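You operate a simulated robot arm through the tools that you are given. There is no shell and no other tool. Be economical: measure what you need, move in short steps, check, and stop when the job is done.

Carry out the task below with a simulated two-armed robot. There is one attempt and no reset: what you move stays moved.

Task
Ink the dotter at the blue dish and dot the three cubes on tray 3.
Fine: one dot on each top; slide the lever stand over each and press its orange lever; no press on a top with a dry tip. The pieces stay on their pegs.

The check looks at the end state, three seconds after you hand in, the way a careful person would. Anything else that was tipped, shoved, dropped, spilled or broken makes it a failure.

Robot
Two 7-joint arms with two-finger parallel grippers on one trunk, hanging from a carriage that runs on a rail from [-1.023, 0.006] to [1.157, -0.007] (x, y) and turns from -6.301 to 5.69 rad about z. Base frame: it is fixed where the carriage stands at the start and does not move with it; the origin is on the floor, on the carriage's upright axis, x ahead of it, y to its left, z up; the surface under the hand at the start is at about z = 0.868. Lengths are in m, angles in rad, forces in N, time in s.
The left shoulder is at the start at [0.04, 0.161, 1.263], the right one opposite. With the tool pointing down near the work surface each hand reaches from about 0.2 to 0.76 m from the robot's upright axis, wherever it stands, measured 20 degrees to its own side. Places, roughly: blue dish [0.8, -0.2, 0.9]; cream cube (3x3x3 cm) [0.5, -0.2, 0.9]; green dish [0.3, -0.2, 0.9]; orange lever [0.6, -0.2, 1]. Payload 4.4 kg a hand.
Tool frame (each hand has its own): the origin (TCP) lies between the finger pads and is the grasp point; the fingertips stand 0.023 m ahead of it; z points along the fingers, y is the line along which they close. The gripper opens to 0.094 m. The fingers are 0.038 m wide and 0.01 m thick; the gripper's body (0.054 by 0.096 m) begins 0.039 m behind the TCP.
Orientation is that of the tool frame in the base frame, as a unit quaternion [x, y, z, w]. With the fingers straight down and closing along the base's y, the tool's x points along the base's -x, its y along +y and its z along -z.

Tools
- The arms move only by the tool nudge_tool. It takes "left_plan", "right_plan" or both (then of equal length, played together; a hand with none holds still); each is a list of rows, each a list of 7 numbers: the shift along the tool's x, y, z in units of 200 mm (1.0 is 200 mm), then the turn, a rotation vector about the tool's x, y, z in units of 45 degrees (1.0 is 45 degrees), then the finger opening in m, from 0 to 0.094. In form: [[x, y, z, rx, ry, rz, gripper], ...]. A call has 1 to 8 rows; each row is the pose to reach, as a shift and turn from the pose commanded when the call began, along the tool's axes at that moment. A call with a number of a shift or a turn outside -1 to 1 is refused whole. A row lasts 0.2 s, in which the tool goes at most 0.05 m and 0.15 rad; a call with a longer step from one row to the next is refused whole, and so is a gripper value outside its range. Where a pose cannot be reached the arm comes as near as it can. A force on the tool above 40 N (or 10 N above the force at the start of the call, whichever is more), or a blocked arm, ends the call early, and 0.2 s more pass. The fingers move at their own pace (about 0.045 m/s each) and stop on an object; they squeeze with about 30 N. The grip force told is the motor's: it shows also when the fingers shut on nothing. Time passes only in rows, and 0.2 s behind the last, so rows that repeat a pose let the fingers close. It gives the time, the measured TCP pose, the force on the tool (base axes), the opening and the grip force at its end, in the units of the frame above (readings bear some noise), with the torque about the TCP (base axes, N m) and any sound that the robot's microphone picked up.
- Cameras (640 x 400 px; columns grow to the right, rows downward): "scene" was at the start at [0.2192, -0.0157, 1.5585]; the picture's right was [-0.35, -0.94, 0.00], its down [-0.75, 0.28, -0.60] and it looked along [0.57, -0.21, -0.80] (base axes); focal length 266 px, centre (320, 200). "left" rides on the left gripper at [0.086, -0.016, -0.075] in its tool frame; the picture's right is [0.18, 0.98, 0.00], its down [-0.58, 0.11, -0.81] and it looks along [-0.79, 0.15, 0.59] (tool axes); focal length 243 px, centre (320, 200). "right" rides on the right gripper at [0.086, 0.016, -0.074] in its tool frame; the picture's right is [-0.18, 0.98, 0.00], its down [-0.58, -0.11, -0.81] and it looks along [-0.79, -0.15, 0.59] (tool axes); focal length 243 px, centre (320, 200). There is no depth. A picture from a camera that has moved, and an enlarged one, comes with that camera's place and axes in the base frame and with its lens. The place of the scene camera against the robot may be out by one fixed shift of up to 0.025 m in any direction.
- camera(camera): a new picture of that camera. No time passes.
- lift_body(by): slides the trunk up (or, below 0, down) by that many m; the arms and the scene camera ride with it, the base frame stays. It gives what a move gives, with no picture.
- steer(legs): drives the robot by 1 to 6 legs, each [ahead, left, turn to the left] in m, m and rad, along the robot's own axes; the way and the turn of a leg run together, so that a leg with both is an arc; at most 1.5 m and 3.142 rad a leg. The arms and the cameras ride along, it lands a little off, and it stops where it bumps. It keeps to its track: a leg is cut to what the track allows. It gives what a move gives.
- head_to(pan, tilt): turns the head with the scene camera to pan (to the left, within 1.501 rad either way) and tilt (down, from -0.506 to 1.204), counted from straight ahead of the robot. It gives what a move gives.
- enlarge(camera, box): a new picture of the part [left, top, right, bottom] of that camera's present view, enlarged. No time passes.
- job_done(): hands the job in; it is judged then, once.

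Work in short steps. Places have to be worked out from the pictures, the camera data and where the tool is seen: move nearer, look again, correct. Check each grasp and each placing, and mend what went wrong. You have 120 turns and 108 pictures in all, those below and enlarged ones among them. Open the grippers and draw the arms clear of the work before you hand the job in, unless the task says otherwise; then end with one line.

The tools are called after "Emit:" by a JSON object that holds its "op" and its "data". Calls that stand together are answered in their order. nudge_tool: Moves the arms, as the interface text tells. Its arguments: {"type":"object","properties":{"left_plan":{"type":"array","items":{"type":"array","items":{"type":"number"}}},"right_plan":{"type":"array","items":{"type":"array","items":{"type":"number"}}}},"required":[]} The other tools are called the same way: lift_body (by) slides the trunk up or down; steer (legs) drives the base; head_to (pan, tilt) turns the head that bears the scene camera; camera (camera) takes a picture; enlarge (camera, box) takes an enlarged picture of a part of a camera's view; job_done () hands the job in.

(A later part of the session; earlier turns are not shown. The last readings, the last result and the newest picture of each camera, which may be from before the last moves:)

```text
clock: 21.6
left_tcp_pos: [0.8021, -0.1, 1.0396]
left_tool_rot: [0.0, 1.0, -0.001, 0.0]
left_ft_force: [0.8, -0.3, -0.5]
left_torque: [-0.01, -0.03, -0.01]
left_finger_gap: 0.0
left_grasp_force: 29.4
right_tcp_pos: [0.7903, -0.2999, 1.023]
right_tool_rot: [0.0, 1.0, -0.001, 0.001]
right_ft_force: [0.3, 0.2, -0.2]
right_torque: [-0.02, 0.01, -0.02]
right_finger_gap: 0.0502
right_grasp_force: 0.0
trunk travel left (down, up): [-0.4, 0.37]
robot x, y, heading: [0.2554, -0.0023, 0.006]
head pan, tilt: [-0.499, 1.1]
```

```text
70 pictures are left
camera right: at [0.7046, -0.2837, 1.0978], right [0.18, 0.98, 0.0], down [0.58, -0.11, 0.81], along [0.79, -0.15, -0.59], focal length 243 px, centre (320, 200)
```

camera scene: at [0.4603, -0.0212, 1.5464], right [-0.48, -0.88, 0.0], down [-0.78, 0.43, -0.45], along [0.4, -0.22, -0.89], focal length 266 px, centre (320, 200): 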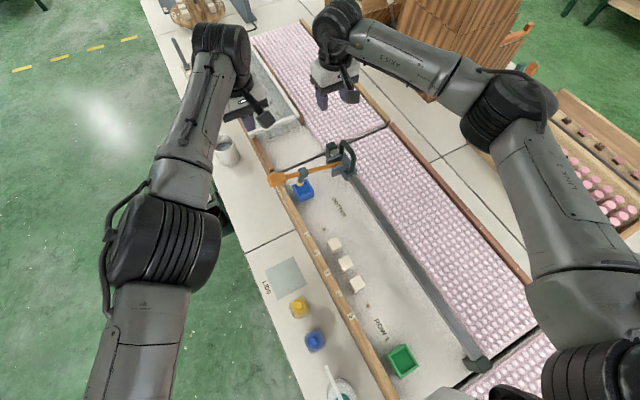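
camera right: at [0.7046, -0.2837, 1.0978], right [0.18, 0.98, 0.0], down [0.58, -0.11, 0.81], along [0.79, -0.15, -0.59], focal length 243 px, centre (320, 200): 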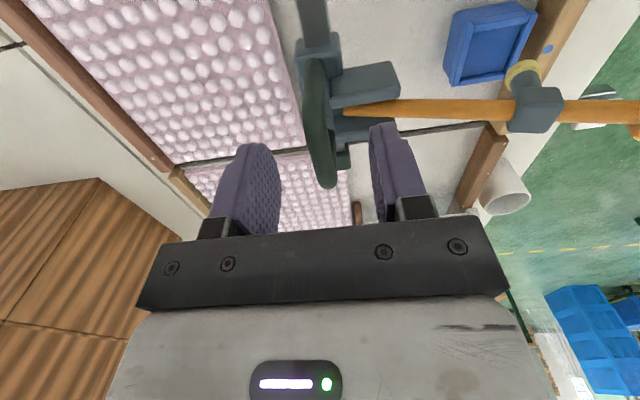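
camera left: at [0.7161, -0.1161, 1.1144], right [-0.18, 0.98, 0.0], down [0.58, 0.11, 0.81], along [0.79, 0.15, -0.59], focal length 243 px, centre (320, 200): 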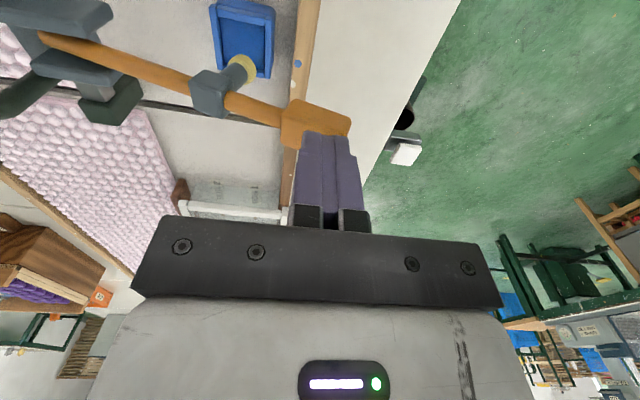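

Both are well aligned. I'll lower the right hand and re-grip the handle.

Emit:
{"op": "nudge_tool", "data": {"right_plan": [[0, -0.005, 0.08, 0, 0, 0, 0.05], [0, -0.01, 0.16, 0, 0, 0, 0.05], [0, -0.01, 0.195, 0, 0, 0, 0.05], [0, -0.01, 0.195, 0, 0, 0, 0.03], [0, -0.01, 0.195, 0, 0, 0, 0.0], [0, -0.01, 0.195, 0, 0, 0, 0.0], [0, -0.01, 0.195, 0, 0, 0, 0.0]]}}

Emit:
{"op": "nudge_tool", "data": {"left_plan": [[0, 0, 0.05, 0, 0, 0, 0], [0, 0, 0.1, 0, 0, 0, 0], [0, 0, 0.15, 0, 0, 0, 0], [0, 0, 0.2, 0, 0, 0, 0], [0, 0, 0.25, 0, 0, 0, 0]]}}

Emit:
{"op": "camera", "data": {"camera": "left"}}

Emit:
{"op": "camera", "data": {"camera": "scene"}}

```text
clock: 23.2
left_tcp_pos: [0.8004, -0.1006, 1.0407]
left_tool_rot: [0.0, 1.0, 0.0, 0.0]
left_ft_force: [0.4, 0.0, 0.0]
left_torque: [-0.01, -0.02, -0.03]
left_finger_gap: 0.0
left_grasp_force: 30.3
right_tcp_pos: [0.7894, -0.3042, 0.9842]
right_tool_rot: [0.0, 1.0, 0.0, 0.0]
right_ft_force: [0.4, -0.5, -2.4]
right_torque: [0.31, -0.28, -0.46]
right_finger_gap: 0.0137
right_grasp_force: 45.0
trunk travel left (down, up): [-0.4, 0.37]
robot x, y, heading: [0.2548, -0.0028, 0.001]
head pan, tilt: [-0.499, 1.1]
```

```text
clock: 24.4
left_tcp_pos: [0.8021, -0.0982, 0.9898]
left_tool_rot: [0.0, 1.0, 0.0, 0.0]
left_ft_force: [0.2, 2.3, 3.3]
left_torque: [0.09, 0.01, 0.04]
left_finger_gap: 0.0001
left_grasp_force: 29.1
right_tcp_pos: [0.7902, -0.3023, 0.9846]
right_tool_rot: [0.0, 1.0, 0.001, 0.0]
right_ft_force: [1.1, -2.4, -4.7]
right_torque: [0.22, -0.65, -0.42]
right_finger_gap: 0.014
right_grasp_force: 44.9
trunk travel left (down, up): [-0.4, 0.37]
robot x, y, heading: [0.2528, 0.0005, 0.0]
head pan, tilt: [-0.499, 1.1]
```

```text
69 pictures are left
camera left: at [0.7157, -0.1138, 1.0638], right [-0.18, 0.98, 0.0], down [0.58, 0.11, 0.81], along [0.79, 0.15, -0.59], focal length 243 px, centre (320, 200)
```

left: 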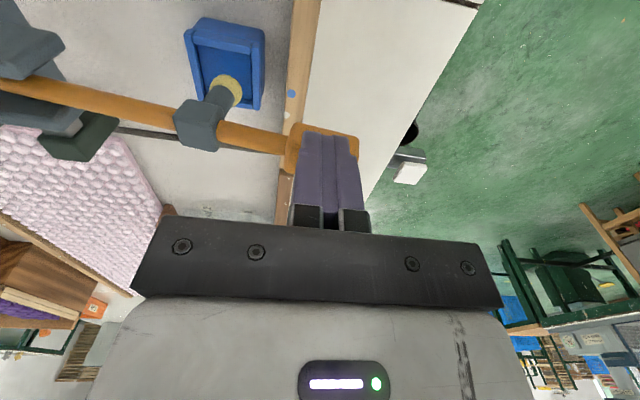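

```text
68 pictures are left
camera scene: at [0.4597, -0.0211, 1.5462], right [-0.48, -0.88, 0.0], down [-0.78, 0.43, -0.45], along [0.4, -0.22, -0.89], focal length 266 px, centre (320, 200)
```

scene: 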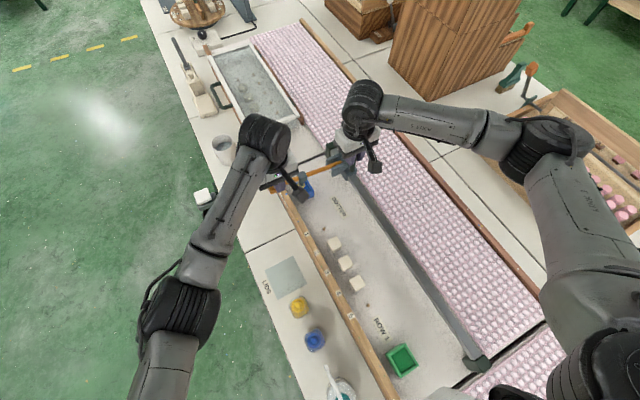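

The left fingers push the lever (3 N of spring force). I'll continue down slowly to ink.

Emit:
{"op": "nudge_tool", "data": {"left_plan": [[0, 0, 0.02, 0, 0, 0, 0], [0, 0, 0.04, 0, 0, 0, 0], [0, 0, 0.06, 0, 0, 0, 0], [0, 0, 0.08, 0, 0, 0, 0], [0, 0, 0.1, 0, 0, 0, 0], [0, 0, 0.12, 0, 0, 0, 0], [0, 0, 0.14, 0, 0, 0, 0], [0, 0, 0.16, 0, 0, 0, 0]]}}

Emit:
{"op": "enlarge", "data": {"camera": "left", "box": [140, 0, 360, 160]}}

```text
clock: 26.2
left_tcp_pos: [0.8029, -0.0988, 0.9638]
left_tool_rot: [0.001, 1.0, -0.001, 0.003]
left_ft_force: [-0.8, 2.0, 4.7]
left_torque: [0.04, 0.04, 0.02]
left_finger_gap: 0.0
left_grasp_force: 30.3
right_tcp_pos: [0.7905, -0.3035, 0.9842]
right_tool_rot: [0.001, 1.0, 0.0, 0.0]
right_ft_force: [-1.4, 1.5, 4.7]
right_torque: [0.17, 0.8, -0.39]
right_finger_gap: 0.014
right_grasp_force: 45.5
trunk travel left (down, up): [-0.4, 0.37]
robot x, y, heading: [0.2521, 0.0008, 0.007]
head pan, tilt: [-0.499, 1.1]
stopped in row 8 (left hand): the force on the tool passed its limit at 45 N (the readings are from after the stop); the commanded pose is now the measured one
```

```text
2.50 times, centred on (250, 80) of left
camera zoom: at [0.7155, -0.1144, 1.0382], right [-0.18, 0.98, 0.0], down [0.58, 0.11, 0.81], along [0.8, 0.15, -0.59], focal length 606 px, centre (495, 500)
```

zoom: 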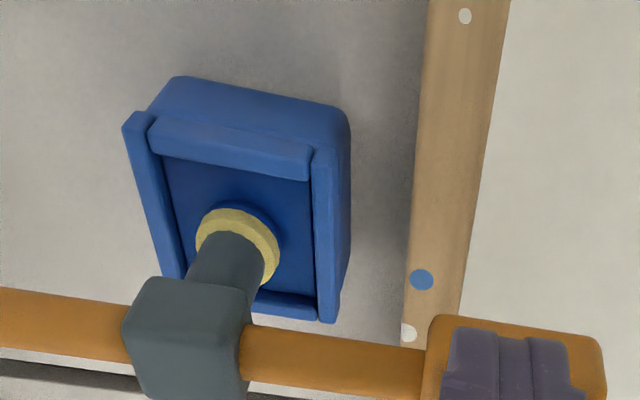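

The tip reached the pad floor (hard stop at TCP z≈0.963). I'll raise the left hand and check the tip for ink.

Emit:
{"op": "nudge_tool", "data": {"left_plan": [[0, 0, -0.1, 0, 0, 0, 0], [0, 0, -0.2, 0, 0, 0, 0], [0, 0, -0.3, 0, 0, 0, 0], [0, 0, -0.4, 0, 0, 0, 0], [0, 0, -0.4, 0, 0, 0, 0]]}}

Emit:
{"op": "enlarge", "data": {"camera": "right", "box": [440, 20, 640, 200]}}

Emit:
{"op": "enlarge", "data": {"camera": "left", "box": [140, 0, 360, 160]}}

```text
clock: 27.4
left_tcp_pos: [0.8017, -0.0988, 1.0439]
left_tool_rot: [0.001, 1.0, 0.0, 0.002]
left_ft_force: [-0.6, -0.5, 0.7]
left_torque: [-0.01, 0.01, 0.0]
left_finger_gap: 0.0
left_grasp_force: 30.1
right_tcp_pos: [0.7894, -0.3013, 0.9836]
right_tool_rot: [0.0, 1.0, -0.001, 0.001]
right_ft_force: [-5.1, 4.9, 12.7]
right_torque: [0.32, 0.9, -0.35]
right_finger_gap: 0.0139
right_grasp_force: 44.9
trunk travel left (down, up): [-0.4, 0.37]
robot x, y, heading: [0.253, -0.0024, 0.01]
head pan, tilt: [-0.499, 1.1]
```

```text
2.22 times, centred on (540, 110) of right
camera zoom: at [0.7042, -0.2864, 1.059], right [0.18, 0.98, 0.0], down [0.58, -0.11, 0.81], along [0.79, -0.15, -0.59], focal length 539 px, centre (-169, 400)
```

zoom: 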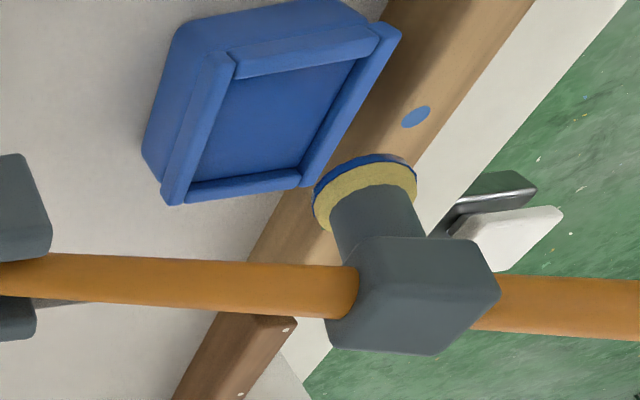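

```text
2.50 times, centred on (250, 80) of left
camera zoom: at [0.7153, -0.1146, 1.1185], right [-0.18, 0.98, 0.0], down [0.58, 0.11, 0.81], along [0.79, 0.15, -0.59], focal length 606 px, centre (495, 500)
```

zoom: 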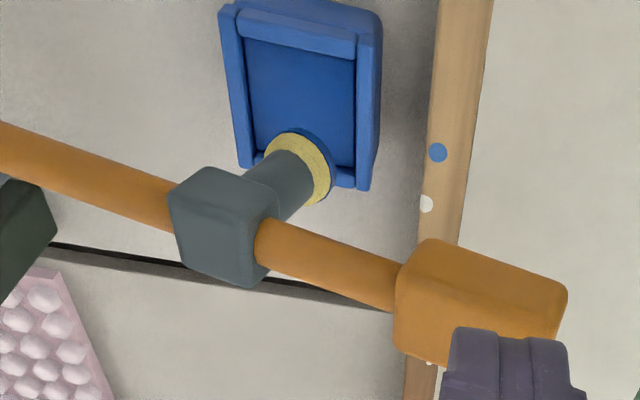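

The tip has a blue inked face. Comparing frames, cube 2 corresponds to a handle TCP x≈0.606, so I'll slide both hands back 0.184 m.

Emit:
{"op": "nudge_tool", "data": {"right_plan": [[0.06, 0, 0, 0, 0, 0, 0], [0.18, 0, 0, 0, 0, 0, 0], [0.32, 0, 0, 0, 0, 0, 0], [0.46, 0, 0, 0, 0, 0, 0], [0.6, 0, 0, 0, 0, 0, 0], [0.74, 0, 0, 0, 0, 0, 0], [0.86, 0, 0, 0, 0, 0, 0], [0.92, 0, 0, 0, 0, 0, 0]], "left_plan": [[0.06, 0, 0, 0, 0, 0, 0], [0.18, 0, 0, 0, 0, 0, 0], [0.32, 0, 0, 0, 0, 0, 0], [0.46, 0, 0, 0, 0, 0, 0], [0.6, 0, 0, 0, 0, 0, 0], [0.74, 0, 0, 0, 0, 0, 0], [0.86, 0, 0, 0, 0, 0, 0], [0.92, 0, 0, 0, 0, 0, 0]]}}

Emit:
{"op": "enlarge", "data": {"camera": "right", "box": [440, 0, 640, 180]}}

Emit:
{"op": "enlarge", "data": {"camera": "left", "box": [140, 0, 360, 160]}}

Emit:
{"op": "camera", "data": {"camera": "scene"}}

```text
clock: 29.2
left_tcp_pos: [0.6176, -0.0973, 1.0443]
left_tool_rot: [0.0, 1.0, -0.001, 0.003]
left_ft_force: [0.5, 0.3, -0.6]
left_torque: [0.0, -0.03, 0.01]
left_finger_gap: 0.0
left_grasp_force: 30.0
right_tcp_pos: [0.6078, -0.3011, 0.9844]
right_tool_rot: [0.001, 1.0, -0.001, 0.001]
right_ft_force: [2.0, 6.5, 13.7]
right_torque: [0.41, -0.56, -0.3]
right_finger_gap: 0.014
right_grasp_force: 45.1
trunk travel left (down, up): [-0.4, 0.37]
robot x, y, heading: [0.2562, -0.002, 0.001]
head pan, tilt: [-0.499, 1.1]
```

```text
2.22 times, centred on (540, 90) of right
camera zoom: at [0.5218, -0.2853, 1.0589], right [0.19, 0.98, 0.0], down [0.58, -0.11, 0.81], along [0.79, -0.15, -0.59], focal length 539 px, centre (-169, 444)
```

zoom: 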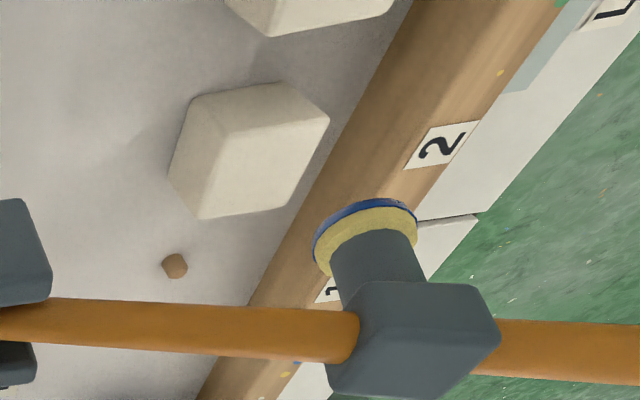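

```text
2.50 times, centred on (250, 80) of left
camera zoom: at [0.5315, -0.1125, 1.1183], right [-0.18, 0.98, 0.0], down [0.58, 0.11, 0.81], along [0.8, 0.15, -0.59], focal length 606 px, centre (495, 500)
```

zoom: 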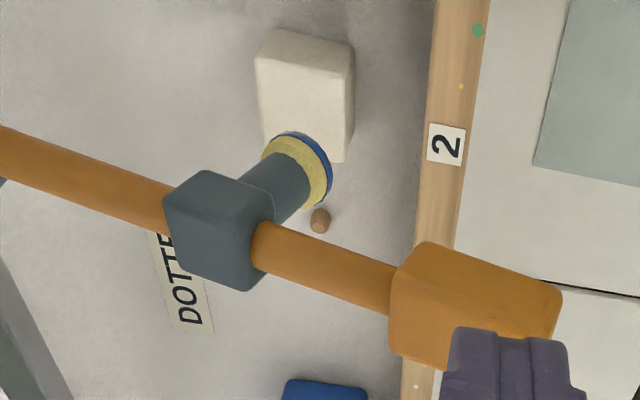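

```text
62 pictures are left
camera scene: at [0.4604, -0.0207, 1.5463], right [-0.48, -0.88, 0.0], down [-0.78, 0.43, -0.45], along [0.4, -0.22, -0.89], focal length 266 px, centre (320, 200)
```

scene: 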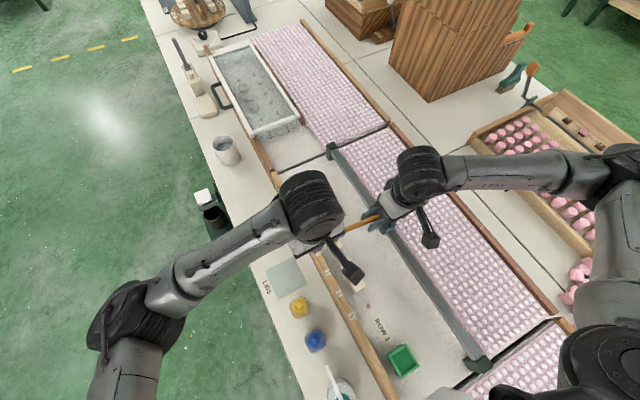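

I'll get a higher zoom of the tip and cube from the left wrist to judge the x alignment more precisely.

Emit:
{"op": "enlarge", "data": {"camera": "left", "box": [220, 0, 300, 90]}}

Emit:
{"op": "enlarge", "data": {"camera": "right", "box": [510, 20, 640, 130]}}

```text
4.44 times, centred on (260, 45) of left
camera zoom: at [0.5315, -0.1125, 1.1183], right [-0.18, 0.98, 0.0], down [0.58, 0.11, 0.81], along [0.8, 0.15, -0.59], focal length 1078 px, centre (587, 889)
```

zoom: 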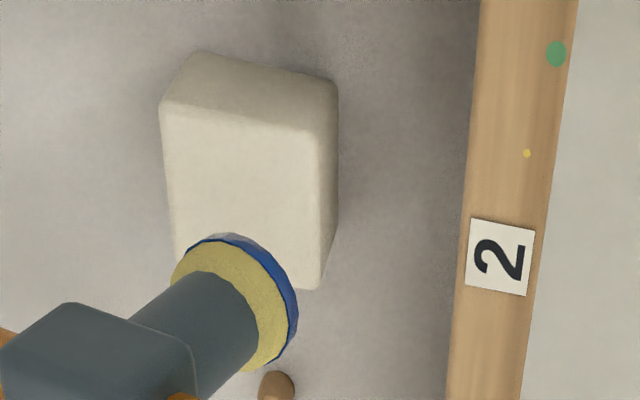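

```text
3.64 times, centred on (575, 75) of right
camera zoom: at [0.5218, -0.2853, 1.0589], right [0.19, 0.98, 0.0], down [0.58, -0.11, 0.81], along [0.79, -0.15, -0.59], focal length 882 px, centre (-607, 654)
```

zoom: 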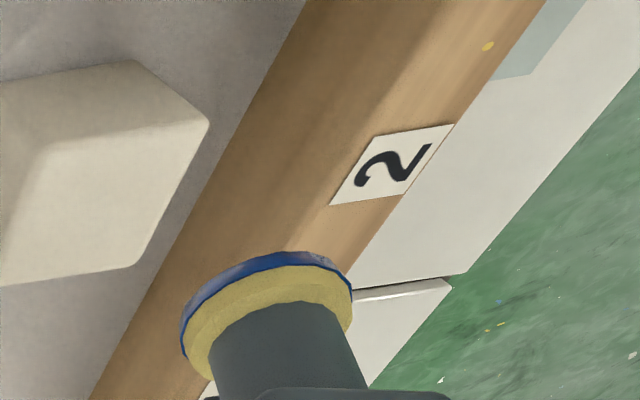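

Triangulating with both wrist cameras gives tip x≈0.6335 and cube 2 x≈0.6345, so they are well aligned. I'll press slowly, first down to just above the expected contact.

Emit:
{"op": "nudge_tool", "data": {"left_plan": [[0, 0, 0.1, 0, 0, 0, 0], [0, 0, 0.2, 0, 0, 0, 0], [0, 0, 0.25, 0, 0, 0, 0], [0, 0, 0.27, 0, 0, 0, 0], [0, 0, 0.27, 0, 0, 0, 0]]}}

Emit:
{"op": "enlarge", "data": {"camera": "left", "box": [140, 0, 360, 160]}}

Emit:
{"op": "enlarge", "data": {"camera": "right", "box": [440, 0, 640, 180]}}

```text
clock: 30.4
left_tcp_pos: [0.6192, -0.098, 0.9893]
left_tool_rot: [0.001, 1.0, 0.0, 0.003]
left_ft_force: [-0.9, 1.6, 2.4]
left_torque: [0.03, -0.02, 0.01]
left_finger_gap: 0.0
left_grasp_force: 30.3
right_tcp_pos: [0.6081, -0.3017, 0.9833]
right_tool_rot: [0.0, 1.0, -0.001, 0.0]
right_ft_force: [3.9, 3.7, 4.1]
right_torque: [0.28, -0.57, -0.44]
right_finger_gap: 0.014
right_grasp_force: 45.4
trunk travel left (down, up): [-0.4, 0.37]
robot x, y, heading: [0.2584, -0.0029, -0.0]
head pan, tilt: [-0.499, 1.1]
```

```text
2.50 times, centred on (250, 80) of left
camera zoom: at [0.5323, -0.1141, 1.064], right [-0.18, 0.98, 0.0], down [0.58, 0.11, 0.81], along [0.8, 0.15, -0.59], focal length 606 px, centre (495, 500)
```

zoom: 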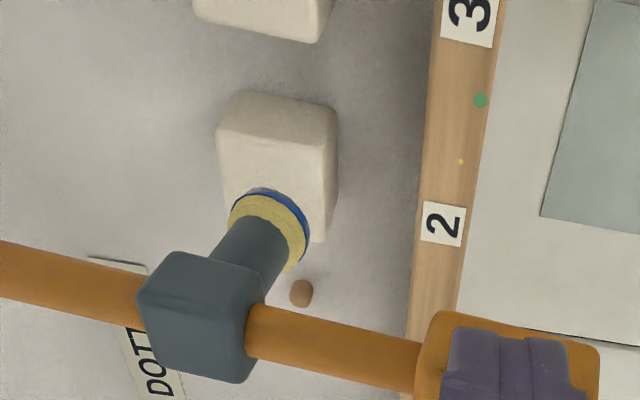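

```text
2.22 times, centred on (540, 90) of right
camera zoom: at [0.5218, -0.2853, 1.0589], right [0.19, 0.98, 0.0], down [0.58, -0.11, 0.81], along [0.79, -0.15, -0.59], focal length 539 px, centre (-169, 444)
```

zoom: 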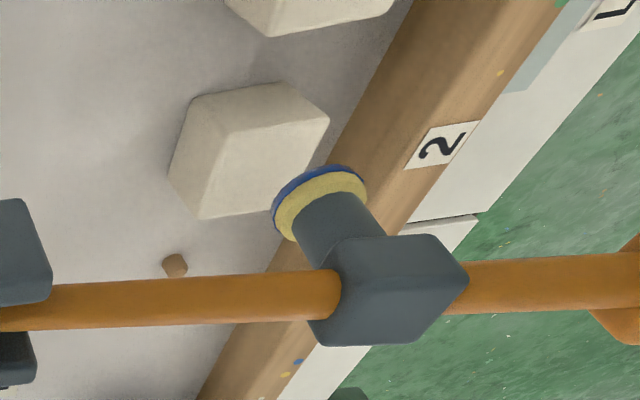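

Alignment is still good, with the tip about 1.5–2 cm above the top. I'll continue down in 3 mm rows.

Emit:
{"op": "nudge_tool", "data": {"left_plan": [[0, 0, 0.015, 0, 0, 0, 0], [0, 0, 0.03, 0, 0, 0, 0], [0, 0, 0.045, 0, 0, 0, 0], [0, 0, 0.06, 0, 0, 0, 0], [0, 0, 0.075, 0, 0, 0, 0]]}}

Emit:
{"op": "enlarge", "data": {"camera": "left", "box": [140, 0, 360, 160]}}

```text
clock: 31.6
left_tcp_pos: [0.6178, -0.0989, 0.9733]
left_tool_rot: [0.0, 1.0, -0.001, 0.001]
left_ft_force: [0.5, 1.8, 3.7]
left_torque: [0.05, 0.0, -0.02]
left_finger_gap: 0.0
left_grasp_force: 29.6
right_tcp_pos: [0.6057, -0.3012, 0.9849]
right_tool_rot: [0.0, 1.0, -0.001, 0.0]
right_ft_force: [3.4, 1.3, 0.3]
right_torque: [0.28, -0.56, -0.38]
right_finger_gap: 0.0137
right_grasp_force: 45.6
trunk travel left (down, up): [-0.4, 0.37]
robot x, y, heading: [0.2538, -0.0021, 0.002]
head pan, tilt: [-0.499, 1.1]
```

```text
2.50 times, centred on (250, 80) of left
camera zoom: at [0.5319, -0.1135, 1.0483], right [-0.18, 0.98, 0.0], down [0.58, 0.11, 0.81], along [0.8, 0.15, -0.59], focal length 606 px, centre (495, 500)
```

zoom: 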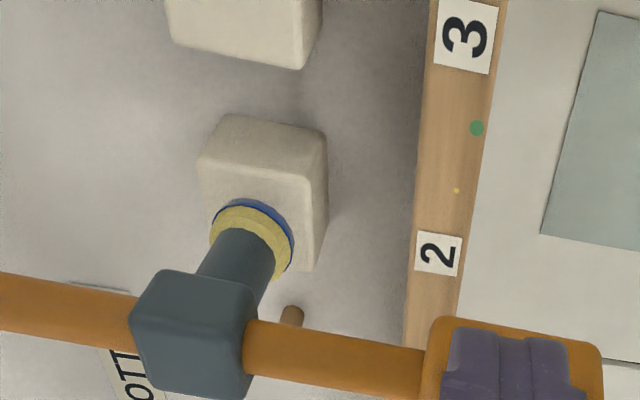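

Nearly there, with about 6 mm to go. Continuing in 2 mm rows.

Emit:
{"op": "nudge_tool", "data": {"left_plan": [[0, 0, 0.01, 0, 0, 0, 0], [0, 0, 0.02, 0, 0, 0, 0], [0, 0, 0.03, 0, 0, 0, 0], [0, 0, 0.04, 0, 0, 0, 0]]}}

Emit:
{"op": "enlarge", "data": {"camera": "left", "box": [140, 0, 360, 160]}}

```text
clock: 32.6
left_tcp_pos: [0.6173, -0.0991, 0.9651]
left_tool_rot: [0.001, 1.0, -0.002, 0.002]
left_ft_force: [-0.1, 2.4, 4.3]
left_torque: [0.08, -0.01, -0.01]
left_finger_gap: 0.0
left_grasp_force: 29.8
right_tcp_pos: [0.6079, -0.3016, 0.9833]
right_tool_rot: [0.001, 1.0, -0.001, 0.0]
right_ft_force: [2.0, 1.9, -1.6]
right_torque: [0.19, -0.3, -0.4]
right_finger_gap: 0.0138
right_grasp_force: 45.4
trunk travel left (down, up): [-0.4, 0.37]
robot x, y, heading: [0.2547, 0.0004, 0.001]
head pan, tilt: [-0.499, 1.1]
```

```text
2.50 times, centred on (250, 80) of left
camera zoom: at [0.5314, -0.1141, 1.0402], right [-0.18, 0.98, 0.0], down [0.58, 0.11, 0.81], along [0.8, 0.15, -0.59], focal length 606 px, centre (495, 500)
```

zoom: 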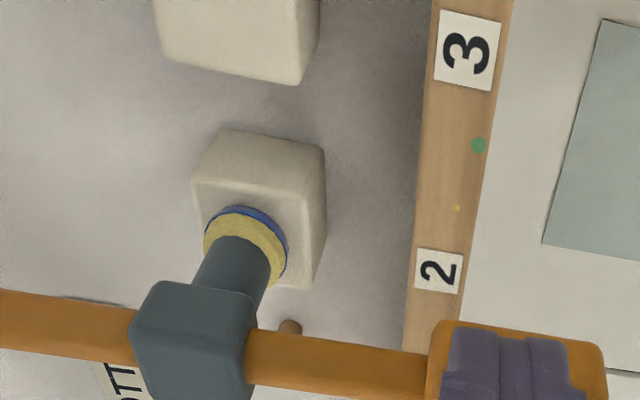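

No contact force yet, and the tip is centred and just above the top. Four more 2 mm rows.

Emit:
{"op": "nudge_tool", "data": {"left_plan": [[0, 0, 0.01, 0, 0, 0, 0], [0, 0, 0.02, 0, 0, 0, 0], [0, 0, 0.03, 0, 0, 0, 0]]}}

```text
clock: 33.4
left_tcp_pos: [0.6177, -0.099, 0.9602]
left_tool_rot: [0.002, 1.0, -0.001, 0.002]
left_ft_force: [-3.6, 0.2, 8.5]
left_torque: [-0.01, 0.08, 0.0]
left_finger_gap: 0.0
left_grasp_force: 29.8
right_tcp_pos: [0.6067, -0.3016, 0.9842]
right_tool_rot: [0.001, 1.0, 0.0, 0.0]
right_ft_force: [5.3, 2.4, -4.8]
right_torque: [0.25, 0.31, -0.37]
right_finger_gap: 0.0139
right_grasp_force: 45.6
trunk travel left (down, up): [-0.4, 0.37]
robot x, y, heading: [0.2552, 0.0047, 0.001]
head pan, tilt: [-0.499, 1.1]
```

Contact has started (8.5 N). I'll press 2 mm further to make sure of the dot.

Emit:
{"op": "nudge_tool", "data": {"left_plan": [[0, 0, 0.01, 0, 0, 0, 0], [0, 0, 0.01, 0, 0, 0, 0]]}}

```text
clock: 34.0
left_tcp_pos: [0.618, -0.0994, 0.9611]
left_tool_rot: [0.002, 1.0, -0.003, 0.003]
left_ft_force: [-9.3, 5.3, 35.9]
left_torque: [-0.03, 0.15, -0.03]
left_finger_gap: 0.0
left_grasp_force: 29.9
right_tcp_pos: [0.6071, -0.3023, 0.9835]
right_tool_rot: [0.0, 1.0, -0.001, 0.0]
right_ft_force: [6.3, -0.3, -13.8]
right_torque: [0.24, -0.25, -0.39]
right_finger_gap: 0.0139
right_grasp_force: 44.7
trunk travel left (down, up): [-0.4, 0.37]
robot x, y, heading: [0.2525, -0.0042, 0.004]
head pan, tilt: [-0.499, 1.1]
```

Firm press at 36 N. I'll lift the lever and slide the stand back toward the blue dish, then look at the cube.

Emit:
{"op": "nudge_tool", "data": {"left_plan": [[0, 0, -0.03, 0, 0, 0, 0], [0, 0, -0.13, 0, 0, 0, 0], [0, 0, -0.25, 0, 0, 0, 0], [0, 0, -0.38, 0, 0, 0, 0], [0, 0, -0.41, 0, 0, 0, 0]]}}

Emit:
{"op": "nudge_tool", "data": {"right_plan": [[-0.06, 0, 0, 0, 0, 0, 0], [-0.18, 0, 0, 0, 0, 0, 0], [-0.32, 0, 0, 0, 0, 0, 0], [-0.46, 0, 0, 0, 0, 0, 0], [-0.6, 0, 0, 0, 0, 0, 0], [-0.74, 0, 0, 0, 0, 0, 0], [-0.86, 0, 0, 0, 0, 0, 0], [-0.91, 0, 0, 0, 0, 0, 0]], "left_plan": [[-0.06, 0, 0, 0, 0, 0, 0], [-0.18, 0, 0, 0, 0, 0, 0], [-0.32, 0, 0, 0, 0, 0, 0], [-0.46, 0, 0, 0, 0, 0, 0], [-0.6, 0, 0, 0, 0, 0, 0], [-0.74, 0, 0, 0, 0, 0, 0], [-0.86, 0, 0, 0, 0, 0, 0], [-0.91, 0, 0, 0, 0, 0, 0]]}}

Emit:
{"op": "enlarge", "data": {"camera": "scene", "box": [290, 215, 400, 315]}}

Emit:
{"op": "enlarge", "data": {"camera": "left", "box": [140, 0, 360, 160]}}

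```text
clock: 35.2
left_tcp_pos: [0.6184, -0.098, 1.0381]
left_tool_rot: [0.001, 1.0, -0.001, 0.001]
left_ft_force: [-0.3, 0.6, 0.1]
left_torque: [0.0, -0.01, -0.02]
left_finger_gap: 0.0
left_grasp_force: 29.8
right_tcp_pos: [0.6069, -0.3018, 0.9834]
right_tool_rot: [0.001, 1.0, 0.0, 0.0]
right_ft_force: [3.2, 2.9, -1.6]
right_torque: [0.28, 0.43, -0.33]
right_finger_gap: 0.0139
right_grasp_force: 45.3
trunk travel left (down, up): [-0.4, 0.37]
robot x, y, heading: [0.2537, -0.0014, 0.002]
head pan, tilt: [-0.499, 1.1]
```

```text
clock: 37.0
left_tcp_pos: [0.7992, -0.0992, 1.0407]
left_tool_rot: [0.002, 1.0, -0.002, 0.002]
left_ft_force: [-0.6, -0.3, 0.3]
left_torque: [0.01, -0.02, -0.01]
left_finger_gap: 0.0002
left_grasp_force: 29.7
right_tcp_pos: [0.7904, -0.302, 0.9838]
right_tool_rot: [-0.001, 1.0, -0.001, 0.001]
right_ft_force: [-10.7, 1.6, 24.6]
right_torque: [0.43, -0.08, -0.5]
right_finger_gap: 0.0138
right_grasp_force: 45.0
trunk travel left (down, up): [-0.4, 0.37]
robot x, y, heading: [0.2572, -0.0003, 0.004]
head pan, tilt: [-0.499, 1.1]
```

```text
4.00 times, centred on (345, 265) of scene
camera zoom: at [0.4594, -0.0215, 1.5465], right [-0.48, -0.88, 0.0], down [-0.78, 0.43, -0.45], along [0.4, -0.22, -0.89], focal length 1062 px, centre (220, -60)
```

zoom: 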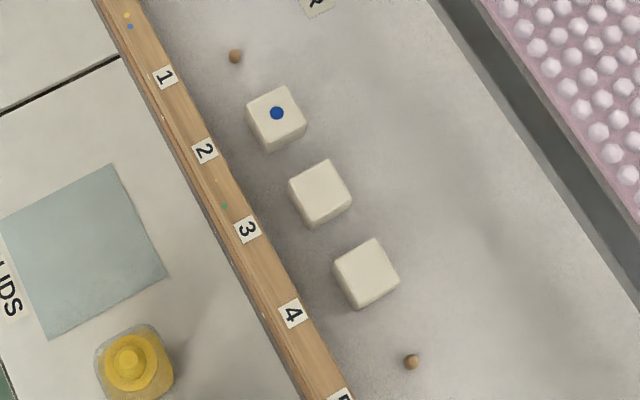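

```text
2.50 times, centred on (250, 80) of left
camera zoom: at [0.7127, -0.1147, 1.1154], right [-0.18, 0.98, 0.0], down [0.58, 0.11, 0.81], along [0.8, 0.14, -0.59], focal length 606 px, centre (495, 500)
```

zoom: 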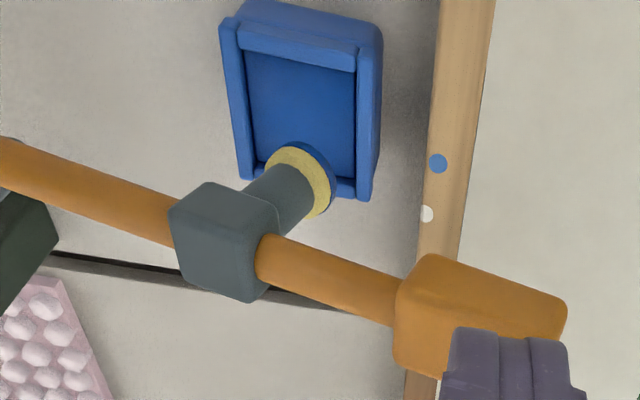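

There is a neat, centred dot on cube 2. Re-inking: press at the dish again, slowing near the pad.

Emit:
{"op": "nudge_tool", "data": {"left_plan": [[0, 0, 0.1, 0, 0, 0, 0], [0, 0, 0.22, 0, 0, 0, 0], [0, 0, 0.3, 0, 0, 0, 0], [0, 0, 0.34, 0, 0, 0, 0], [0, 0, 0.365, 0, 0, 0, 0], [0, 0, 0.38, 0, 0, 0, 0], [0, 0, 0.39, 0, 0, 0, 0], [0, 0, 0.4, 0, 0, 0, 0]]}}

```text
clock: 39.0
left_tcp_pos: [0.8005, -0.0998, 0.9634]
left_tool_rot: [0.002, 1.0, -0.004, 0.004]
left_ft_force: [-4.4, 4.7, 13.3]
left_torque: [0.14, 0.06, 0.06]
left_finger_gap: 0.0
left_grasp_force: 29.8
right_tcp_pos: [0.7909, -0.3029, 0.9829]
right_tool_rot: [0.001, 1.0, -0.001, 0.0]
right_ft_force: [-3.2, -1.9, 12.7]
right_torque: [0.33, 1.23, -0.34]
right_finger_gap: 0.0135
right_grasp_force: 44.7
trunk travel left (down, up): [-0.4, 0.37]
robot x, y, heading: [0.2538, -0.0017, 0.004]
head pan, tilt: [-0.499, 1.1]
stopped in row 8 (left hand): the force on the tool passed its limit at 42 N (the readings are from after the stop); the commanded pose is now the measured one
```

Inked (42 N). I'll raise the lever and slide to cube 3, with target TCP x≈0.5525.

Emit:
{"op": "nudge_tool", "data": {"left_plan": [[0, 0, -0.1, 0, 0, 0, 0], [0, 0, -0.25, 0, 0, 0, 0], [0, 0, -0.39, 0, 0, 0, 0], [0, 0, -0.39, 0, 0, 0, 0]]}}

Emit:
{"op": "nudge_tool", "data": {"right_plan": [[0.06, 0, 0, 0, 0, 0, 0], [0.18, 0, 0, 0, 0, 0, 0], [0.32, 0, 0, 0, 0, 0, 0], [0.46, 0, 0, 0, 0, 0, 0], [0.6, 0, 0, 0, 0, 0, 0], [0.74, 0, 0, 0, 0, 0, 0], [0.86, 0, 0, 0, 0, 0, 0], [0.92, 0, 0, 0, 0, 0, 0]], "left_plan": [[0.06, 0, 0, 0, 0, 0, 0], [0.18, 0, 0, 0, 0, 0, 0], [0.32, 0, 0, 0, 0, 0, 0], [0.46, 0, 0, 0, 0, 0, 0], [0.6, 0, 0, 0, 0, 0, 0], [0.74, 0, 0, 0, 0, 0, 0], [0.86, 0, 0, 0, 0, 0, 0], [0.92, 0, 0, 0, 0, 0, 0]]}}

Emit:
{"op": "nudge_tool", "data": {"right_plan": [[0.06, 0, 0, 0, 0, 0, 0], [0.16, 0, 0, 0, 0, 0, 0], [0.24, 0, 0, 0, 0, 0, 0], [0.272, 0, 0, 0, 0, 0, 0], [0.272, 0, 0, 0, 0, 0, 0]], "left_plan": [[0.06, 0, 0, 0, 0, 0, 0], [0.16, 0, 0, 0, 0, 0, 0], [0.24, 0, 0, 0, 0, 0, 0], [0.26, 0, 0, 0, 0, 0, 0], [0.26, 0, 0, 0, 0, 0, 0]]}}

Emit:
{"op": "enlarge", "data": {"camera": "left", "box": [140, 0, 360, 160]}}

Emit:
{"op": "enlarge", "data": {"camera": "right", "box": [440, 0, 640, 180]}}

```text
clock: 40.0
left_tcp_pos: [0.8002, -0.1008, 1.0395]
left_tool_rot: [0.002, 1.0, -0.003, 0.004]
left_ft_force: [0.1, 0.4, -1.1]
left_torque: [-0.03, 0.01, 0.01]
left_finger_gap: 0.0
left_grasp_force: 29.4
right_tcp_pos: [0.7906, -0.3019, 0.9835]
right_tool_rot: [0.001, 1.0, -0.002, 0.0]
right_ft_force: [-5.1, 1.6, 19.3]
right_torque: [0.36, -0.05, -0.42]
right_finger_gap: 0.0138
right_grasp_force: 44.8
trunk travel left (down, up): [-0.4, 0.37]
robot x, y, heading: [0.2525, -0.0005, -0.004]
head pan, tilt: [-0.499, 1.1]
```

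```text
clock: 41.8
left_tcp_pos: [0.6187, -0.0986, 1.0392]
left_tool_rot: [0.0, 1.0, -0.002, 0.004]
left_ft_force: [-0.4, 0.0, 0.2]
left_torque: [0.02, -0.03, 0.0]
left_finger_gap: 0.0001
left_grasp_force: 29.8
right_tcp_pos: [0.6088, -0.302, 0.9833]
right_tool_rot: [0.002, 1.0, 0.0, 0.001]
right_ft_force: [3.1, 5.3, 27.2]
right_torque: [0.37, 0.46, -0.35]
right_finger_gap: 0.0139
right_grasp_force: 44.8
trunk travel left (down, up): [-0.4, 0.37]
robot x, y, heading: [0.2586, -0.0011, 0.003]
head pan, tilt: [-0.499, 1.1]
```

```text
clock: 43.0
left_tcp_pos: [0.5658, -0.0987, 1.0395]
left_tool_rot: [0.002, 1.0, -0.002, 0.004]
left_ft_force: [0.3, -0.1, -0.1]
left_torque: [0.0, -0.01, 0.0]
left_finger_gap: 0.0002
left_grasp_force: 29.3
right_tcp_pos: [0.5521, -0.3018, 0.9822]
right_tool_rot: [0.001, 1.0, -0.001, 0.0]
right_ft_force: [2.2, 10.8, 29.1]
right_torque: [0.43, 0.42, -0.41]
right_finger_gap: 0.014
right_grasp_force: 44.8
trunk travel left (down, up): [-0.4, 0.37]
robot x, y, heading: [0.2559, 0.0012, -0.001]
head pan, tilt: [-0.499, 1.1]
```

```text
2.50 times, centred on (250, 80) of left
camera zoom: at [0.4785, -0.1137, 1.1136], right [-0.18, 0.98, -0.01], down [0.57, 0.11, 0.81], along [0.8, 0.14, -0.59], focal length 606 px, centre (495, 500)
```

zoom: 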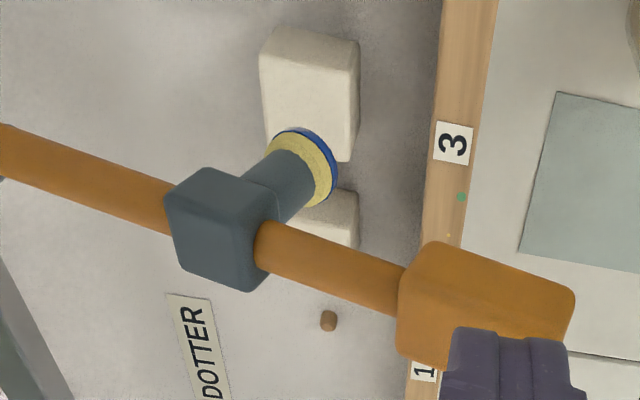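

```text
2.22 times, centred on (540, 90) of right
camera zoom: at [0.4663, -0.285, 1.0571], right [0.19, 0.98, 0.0], down [0.58, -0.11, 0.81], along [0.79, -0.15, -0.59], focal length 539 px, centre (-169, 444)
```

zoom: 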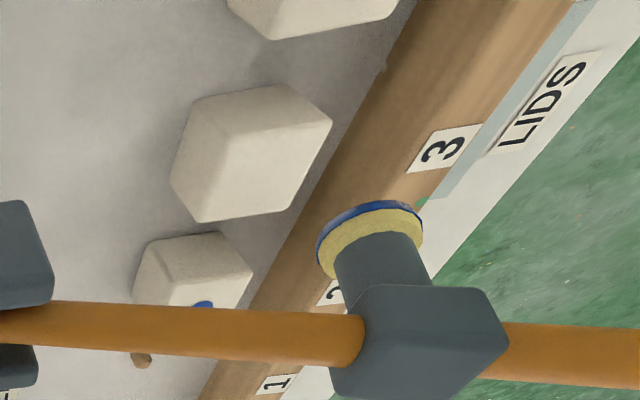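

Cube 3 sits under the tip just as cube 2 did. I'll ease the right hand's downward strain by 2 mm and do the press with slow last rows.

Emit:
{"op": "nudge_tool", "data": {"right_plan": [[0, 0, -0.006, 0, 0, 0, 0], [0, 0, -0.01, 0, 0, 0, 0], [0, 0, -0.01, 0, 0, 0, 0], [0, 0, -0.01, 0, 0, 0, 0], [0, 0, -0.01, 0, 0, 0, 0], [0, 0, -0.01, 0, 0, 0, 0], [0, 0, -0.01, 0, 0, 0, 0], [0, 0, -0.01, 0, 0, 0, 0]], "left_plan": [[0, 0, 0.1, 0, 0, 0, 0], [0, 0, 0.22, 0, 0, 0, 0], [0, 0, 0.3, 0, 0, 0, 0], [0, 0, 0.345, 0, 0, 0, 0], [0, 0, 0.365, 0, 0, 0, 0], [0, 0, 0.375, 0, 0, 0, 0], [0, 0, 0.385, 0, 0, 0, 0], [0, 0, 0.393, 0, 0, 0, 0]]}}

Emit:
{"op": "enlarge", "data": {"camera": "left", "box": [140, 0, 360, 160]}}

```text
clock: 44.8
left_tcp_pos: [0.5629, -0.098, 0.9594]
left_tool_rot: [0.002, 1.0, -0.002, 0.004]
left_ft_force: [1.9, 4.5, 16.0]
left_torque: [0.07, 0.0, -0.01]
left_finger_gap: 0.0001
left_grasp_force: 29.9
right_tcp_pos: [0.5497, -0.3016, 0.9825]
right_tool_rot: [0.0, 1.0, -0.002, -0.003]
right_ft_force: [-1.0, -3.3, -31.1]
right_torque: [0.42, 0.18, -0.49]
right_finger_gap: 0.0141
right_grasp_force: 44.6
trunk travel left (down, up): [-0.4, 0.37]
robot x, y, heading: [0.2543, -0.001, 0.004]
head pan, tilt: [-0.499, 1.1]
```

```text
2.50 times, centred on (250, 80) of left
camera zoom: at [0.4768, -0.1131, 1.0344], right [-0.18, 0.98, -0.01], down [0.58, 0.11, 0.81], along [0.8, 0.14, -0.59], focal length 606 px, centre (495, 500)
```

zoom: 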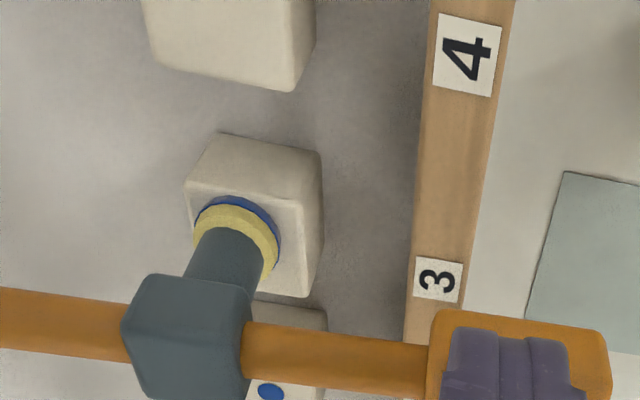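

In contact at 16 N. I'll press 1.5 mm more to make it firm, and halve the right-hand z correction.

Emit:
{"op": "nudge_tool", "data": {"right_plan": [[0, 0, 0.005, 0, 0, 0, 0], [0, 0, 0.005, 0, 0, 0, 0]], "left_plan": [[0, 0, 0.008, 0, 0, 0, 0], [0, 0, 0.008, 0, 0, 0, 0]]}}

Emit:
{"op": "nudge_tool", "data": {"left_plan": [[0, 0, -0.03, 0, 0, 0, 0], [0, 0, -0.13, 0, 0, 0, 0], [0, 0, -0.25, 0, 0, 0, 0], [0, 0, -0.38, 0, 0, 0, 0], [0, 0, -0.405, 0, 0, 0, 0]]}}

Emit:
{"op": "nudge_tool", "data": {"right_plan": [[-0.06, 0, 0, 0, 0, 0, 0], [-0.18, 0, 0, 0, 0, 0, 0], [-0.32, 0, 0, 0, 0, 0, 0], [-0.46, 0, 0, 0, 0, 0, 0], [-0.6, 0, 0, 0, 0, 0, 0], [-0.74, 0, 0, 0, 0, 0, 0], [-0.86, 0, 0, 0, 0, 0, 0], [-0.92, 0, 0, 0, 0, 0, 0]], "left_plan": [[-0.06, 0, 0, 0, 0, 0, 0], [-0.18, 0, 0, 0, 0, 0, 0], [-0.32, 0, 0, 0, 0, 0, 0], [-0.46, 0, 0, 0, 0, 0, 0], [-0.6, 0, 0, 0, 0, 0, 0], [-0.74, 0, 0, 0, 0, 0, 0], [-0.86, 0, 0, 0, 0, 0, 0], [-0.92, 0, 0, 0, 0, 0, 0]]}}

Emit:
{"op": "enlarge", "data": {"camera": "scene", "box": [290, 215, 400, 315]}}

```text
clock: 45.5
left_tcp_pos: [0.5646, -0.0982, 0.9596]
left_tool_rot: [0.001, 1.0, -0.004, 0.006]
left_ft_force: [-3.2, 6.3, 12.8]
left_torque: [0.11, 0.11, -0.04]
left_finger_gap: 0.0
left_grasp_force: 30.0
right_tcp_pos: [0.5512, -0.3017, 0.9827]
right_tool_rot: [0.001, 1.0, 0.0, -0.002]
right_ft_force: [1.4, 0.2, 1.8]
right_torque: [0.26, 0.83, -0.36]
right_finger_gap: 0.014
right_grasp_force: 44.9
trunk travel left (down, up): [-0.4, 0.37]
robot x, y, heading: [0.2559, -0.0007, -0.0]
head pan, tilt: [-0.499, 1.1]
stopped in row 2 (left hand): the force on the tool passed its limit at 41 N (the readings are from after the stop); the commanded pose is now the measured one
```

```text
clock: 46.7
left_tcp_pos: [0.5638, -0.0972, 1.0408]
left_tool_rot: [0.001, 1.0, -0.003, 0.005]
left_ft_force: [-0.1, -0.3, 0.5]
left_torque: [0.0, 0.0, -0.03]
left_finger_gap: 0.0
left_grasp_force: 30.4
right_tcp_pos: [0.5519, -0.3016, 0.9821]
right_tool_rot: [0.001, 1.0, -0.001, 0.0]
right_ft_force: [2.9, 8.5, 7.9]
right_torque: [0.45, 1.12, -0.33]
right_finger_gap: 0.0139
right_grasp_force: 45.1
trunk travel left (down, up): [-0.4, 0.37]
robot x, y, heading: [0.2534, -0.0005, 0.003]
head pan, tilt: [-0.499, 1.1]
```

```text
clock: 48.5
left_tcp_pos: [0.7479, -0.1006, 1.0421]
left_tool_rot: [0.003, 1.0, -0.005, 0.005]
left_ft_force: [-0.4, -0.8, -0.2]
left_torque: [0.02, 0.0, 0.01]
left_finger_gap: 0.0
left_grasp_force: 29.9
right_tcp_pos: [0.7354, -0.3014, 0.9833]
right_tool_rot: [0.0, 1.0, -0.002, -0.002]
right_ft_force: [0.0, -0.4, 1.0]
right_torque: [0.37, 1.24, -0.49]
right_finger_gap: 0.014
right_grasp_force: 44.9
trunk travel left (down, up): [-0.4, 0.37]
robot x, y, heading: [0.2539, -0.001, 0.004]
head pan, tilt: [-0.499, 1.1]
```

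```text
4.00 times, centred on (345, 265) of scene
camera zoom: at [0.4593, -0.0211, 1.5463], right [-0.48, -0.88, 0.0], down [-0.78, 0.43, -0.45], along [0.4, -0.22, -0.89], focal length 1062 px, centre (220, -60)
```

zoom: 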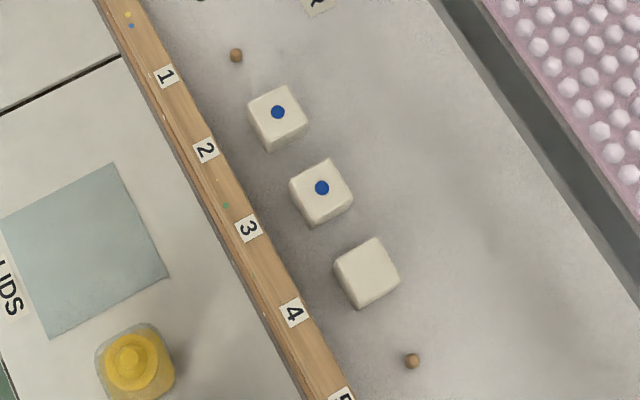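

Second dot is good. Sliding the last 5.5 cm to the dish and inking again.

Emit:
{"op": "nudge_tool", "data": {"right_plan": [[-0.06, 0, 0, 0, 0, 0, 0], [-0.16, 0, 0, 0, 0, 0, 0], [-0.24, 0, 0, 0, 0, 0, 0], [-0.272, 0, 0, 0, 0, 0, 0], [-0.272, 0, 0, 0, 0, 0, 0]], "left_plan": [[-0.06, 0, 0, 0, 0, 0, 0], [-0.16, 0, 0, 0, 0, 0, 0], [-0.24, 0, 0, 0, 0, 0, 0], [-0.272, 0, 0, 0, 0, 0, 0], [-0.272, 0, 0, 0, 0, 0, 0]]}}

Emit:
{"op": "nudge_tool", "data": {"left_plan": [[0, 0, 0.1, 0, 0, 0, 0], [0, 0, 0.22, 0, 0, 0, 0], [0, 0, 0.3, 0, 0, 0, 0], [0, 0, 0.34, 0, 0, 0, 0], [0, 0, 0.365, 0, 0, 0, 0], [0, 0, 0.38, 0, 0, 0, 0], [0, 0, 0.39, 0, 0, 0, 0], [0, 0, 0.4, 0, 0, 0, 0]]}}

Emit:
{"op": "enlarge", "data": {"camera": "left", "box": [140, 0, 360, 160]}}

```text
clock: 49.7
left_tcp_pos: [0.8024, -0.0997, 1.0427]
left_tool_rot: [0.002, 1.0, -0.004, 0.005]
left_ft_force: [0.4, 0.1, -0.3]
left_torque: [0.02, -0.01, -0.01]
left_finger_gap: 0.0003
left_grasp_force: 29.6
right_tcp_pos: [0.7892, -0.3037, 0.9829]
right_tool_rot: [0.001, 1.0, -0.001, -0.001]
right_ft_force: [0.5, -1.9, 5.9]
right_torque: [0.37, 0.82, -0.4]
right_finger_gap: 0.0138
right_grasp_force: 44.5
trunk travel left (down, up): [-0.4, 0.37]
robot x, y, heading: [0.2568, -0.0007, 0.007]
head pan, tilt: [-0.499, 1.1]
```

```text
clock: 51.5
left_tcp_pos: [0.8033, -0.1004, 0.9649]
left_tool_rot: [0.001, 1.0, -0.004, 0.005]
left_ft_force: [-2.8, 3.6, 10.2]
left_torque: [0.16, 0.0, -0.02]
left_finger_gap: 0.0
left_grasp_force: 29.7
right_tcp_pos: [0.7899, -0.3029, 0.9828]
right_tool_rot: [0.001, 1.0, -0.002, -0.001]
right_ft_force: [-0.3, -4.3, 7.4]
right_torque: [0.36, -0.76, -0.47]
right_finger_gap: 0.0139
right_grasp_force: 44.9
trunk travel left (down, up): [-0.4, 0.37]
robot x, y, heading: [0.2553, 0.001, -0.001]
head pan, tilt: [-0.499, 1.1]
```

```text
2.50 times, centred on (250, 80) of left
camera zoom: at [0.7167, -0.1159, 1.0378], right [-0.18, 0.98, -0.01], down [0.57, 0.11, 0.81], along [0.8, 0.14, -0.58], focal length 606 px, centre (495, 500)
```

zoom: 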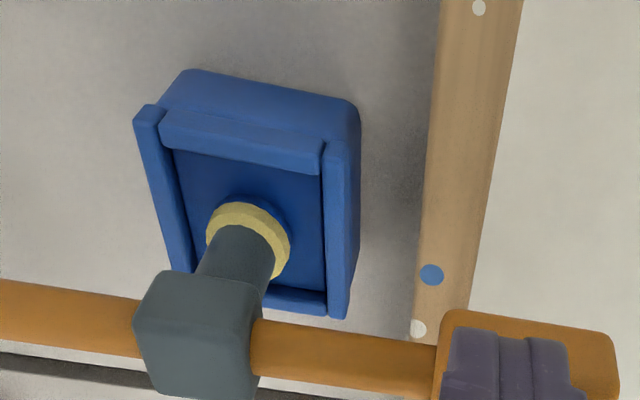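

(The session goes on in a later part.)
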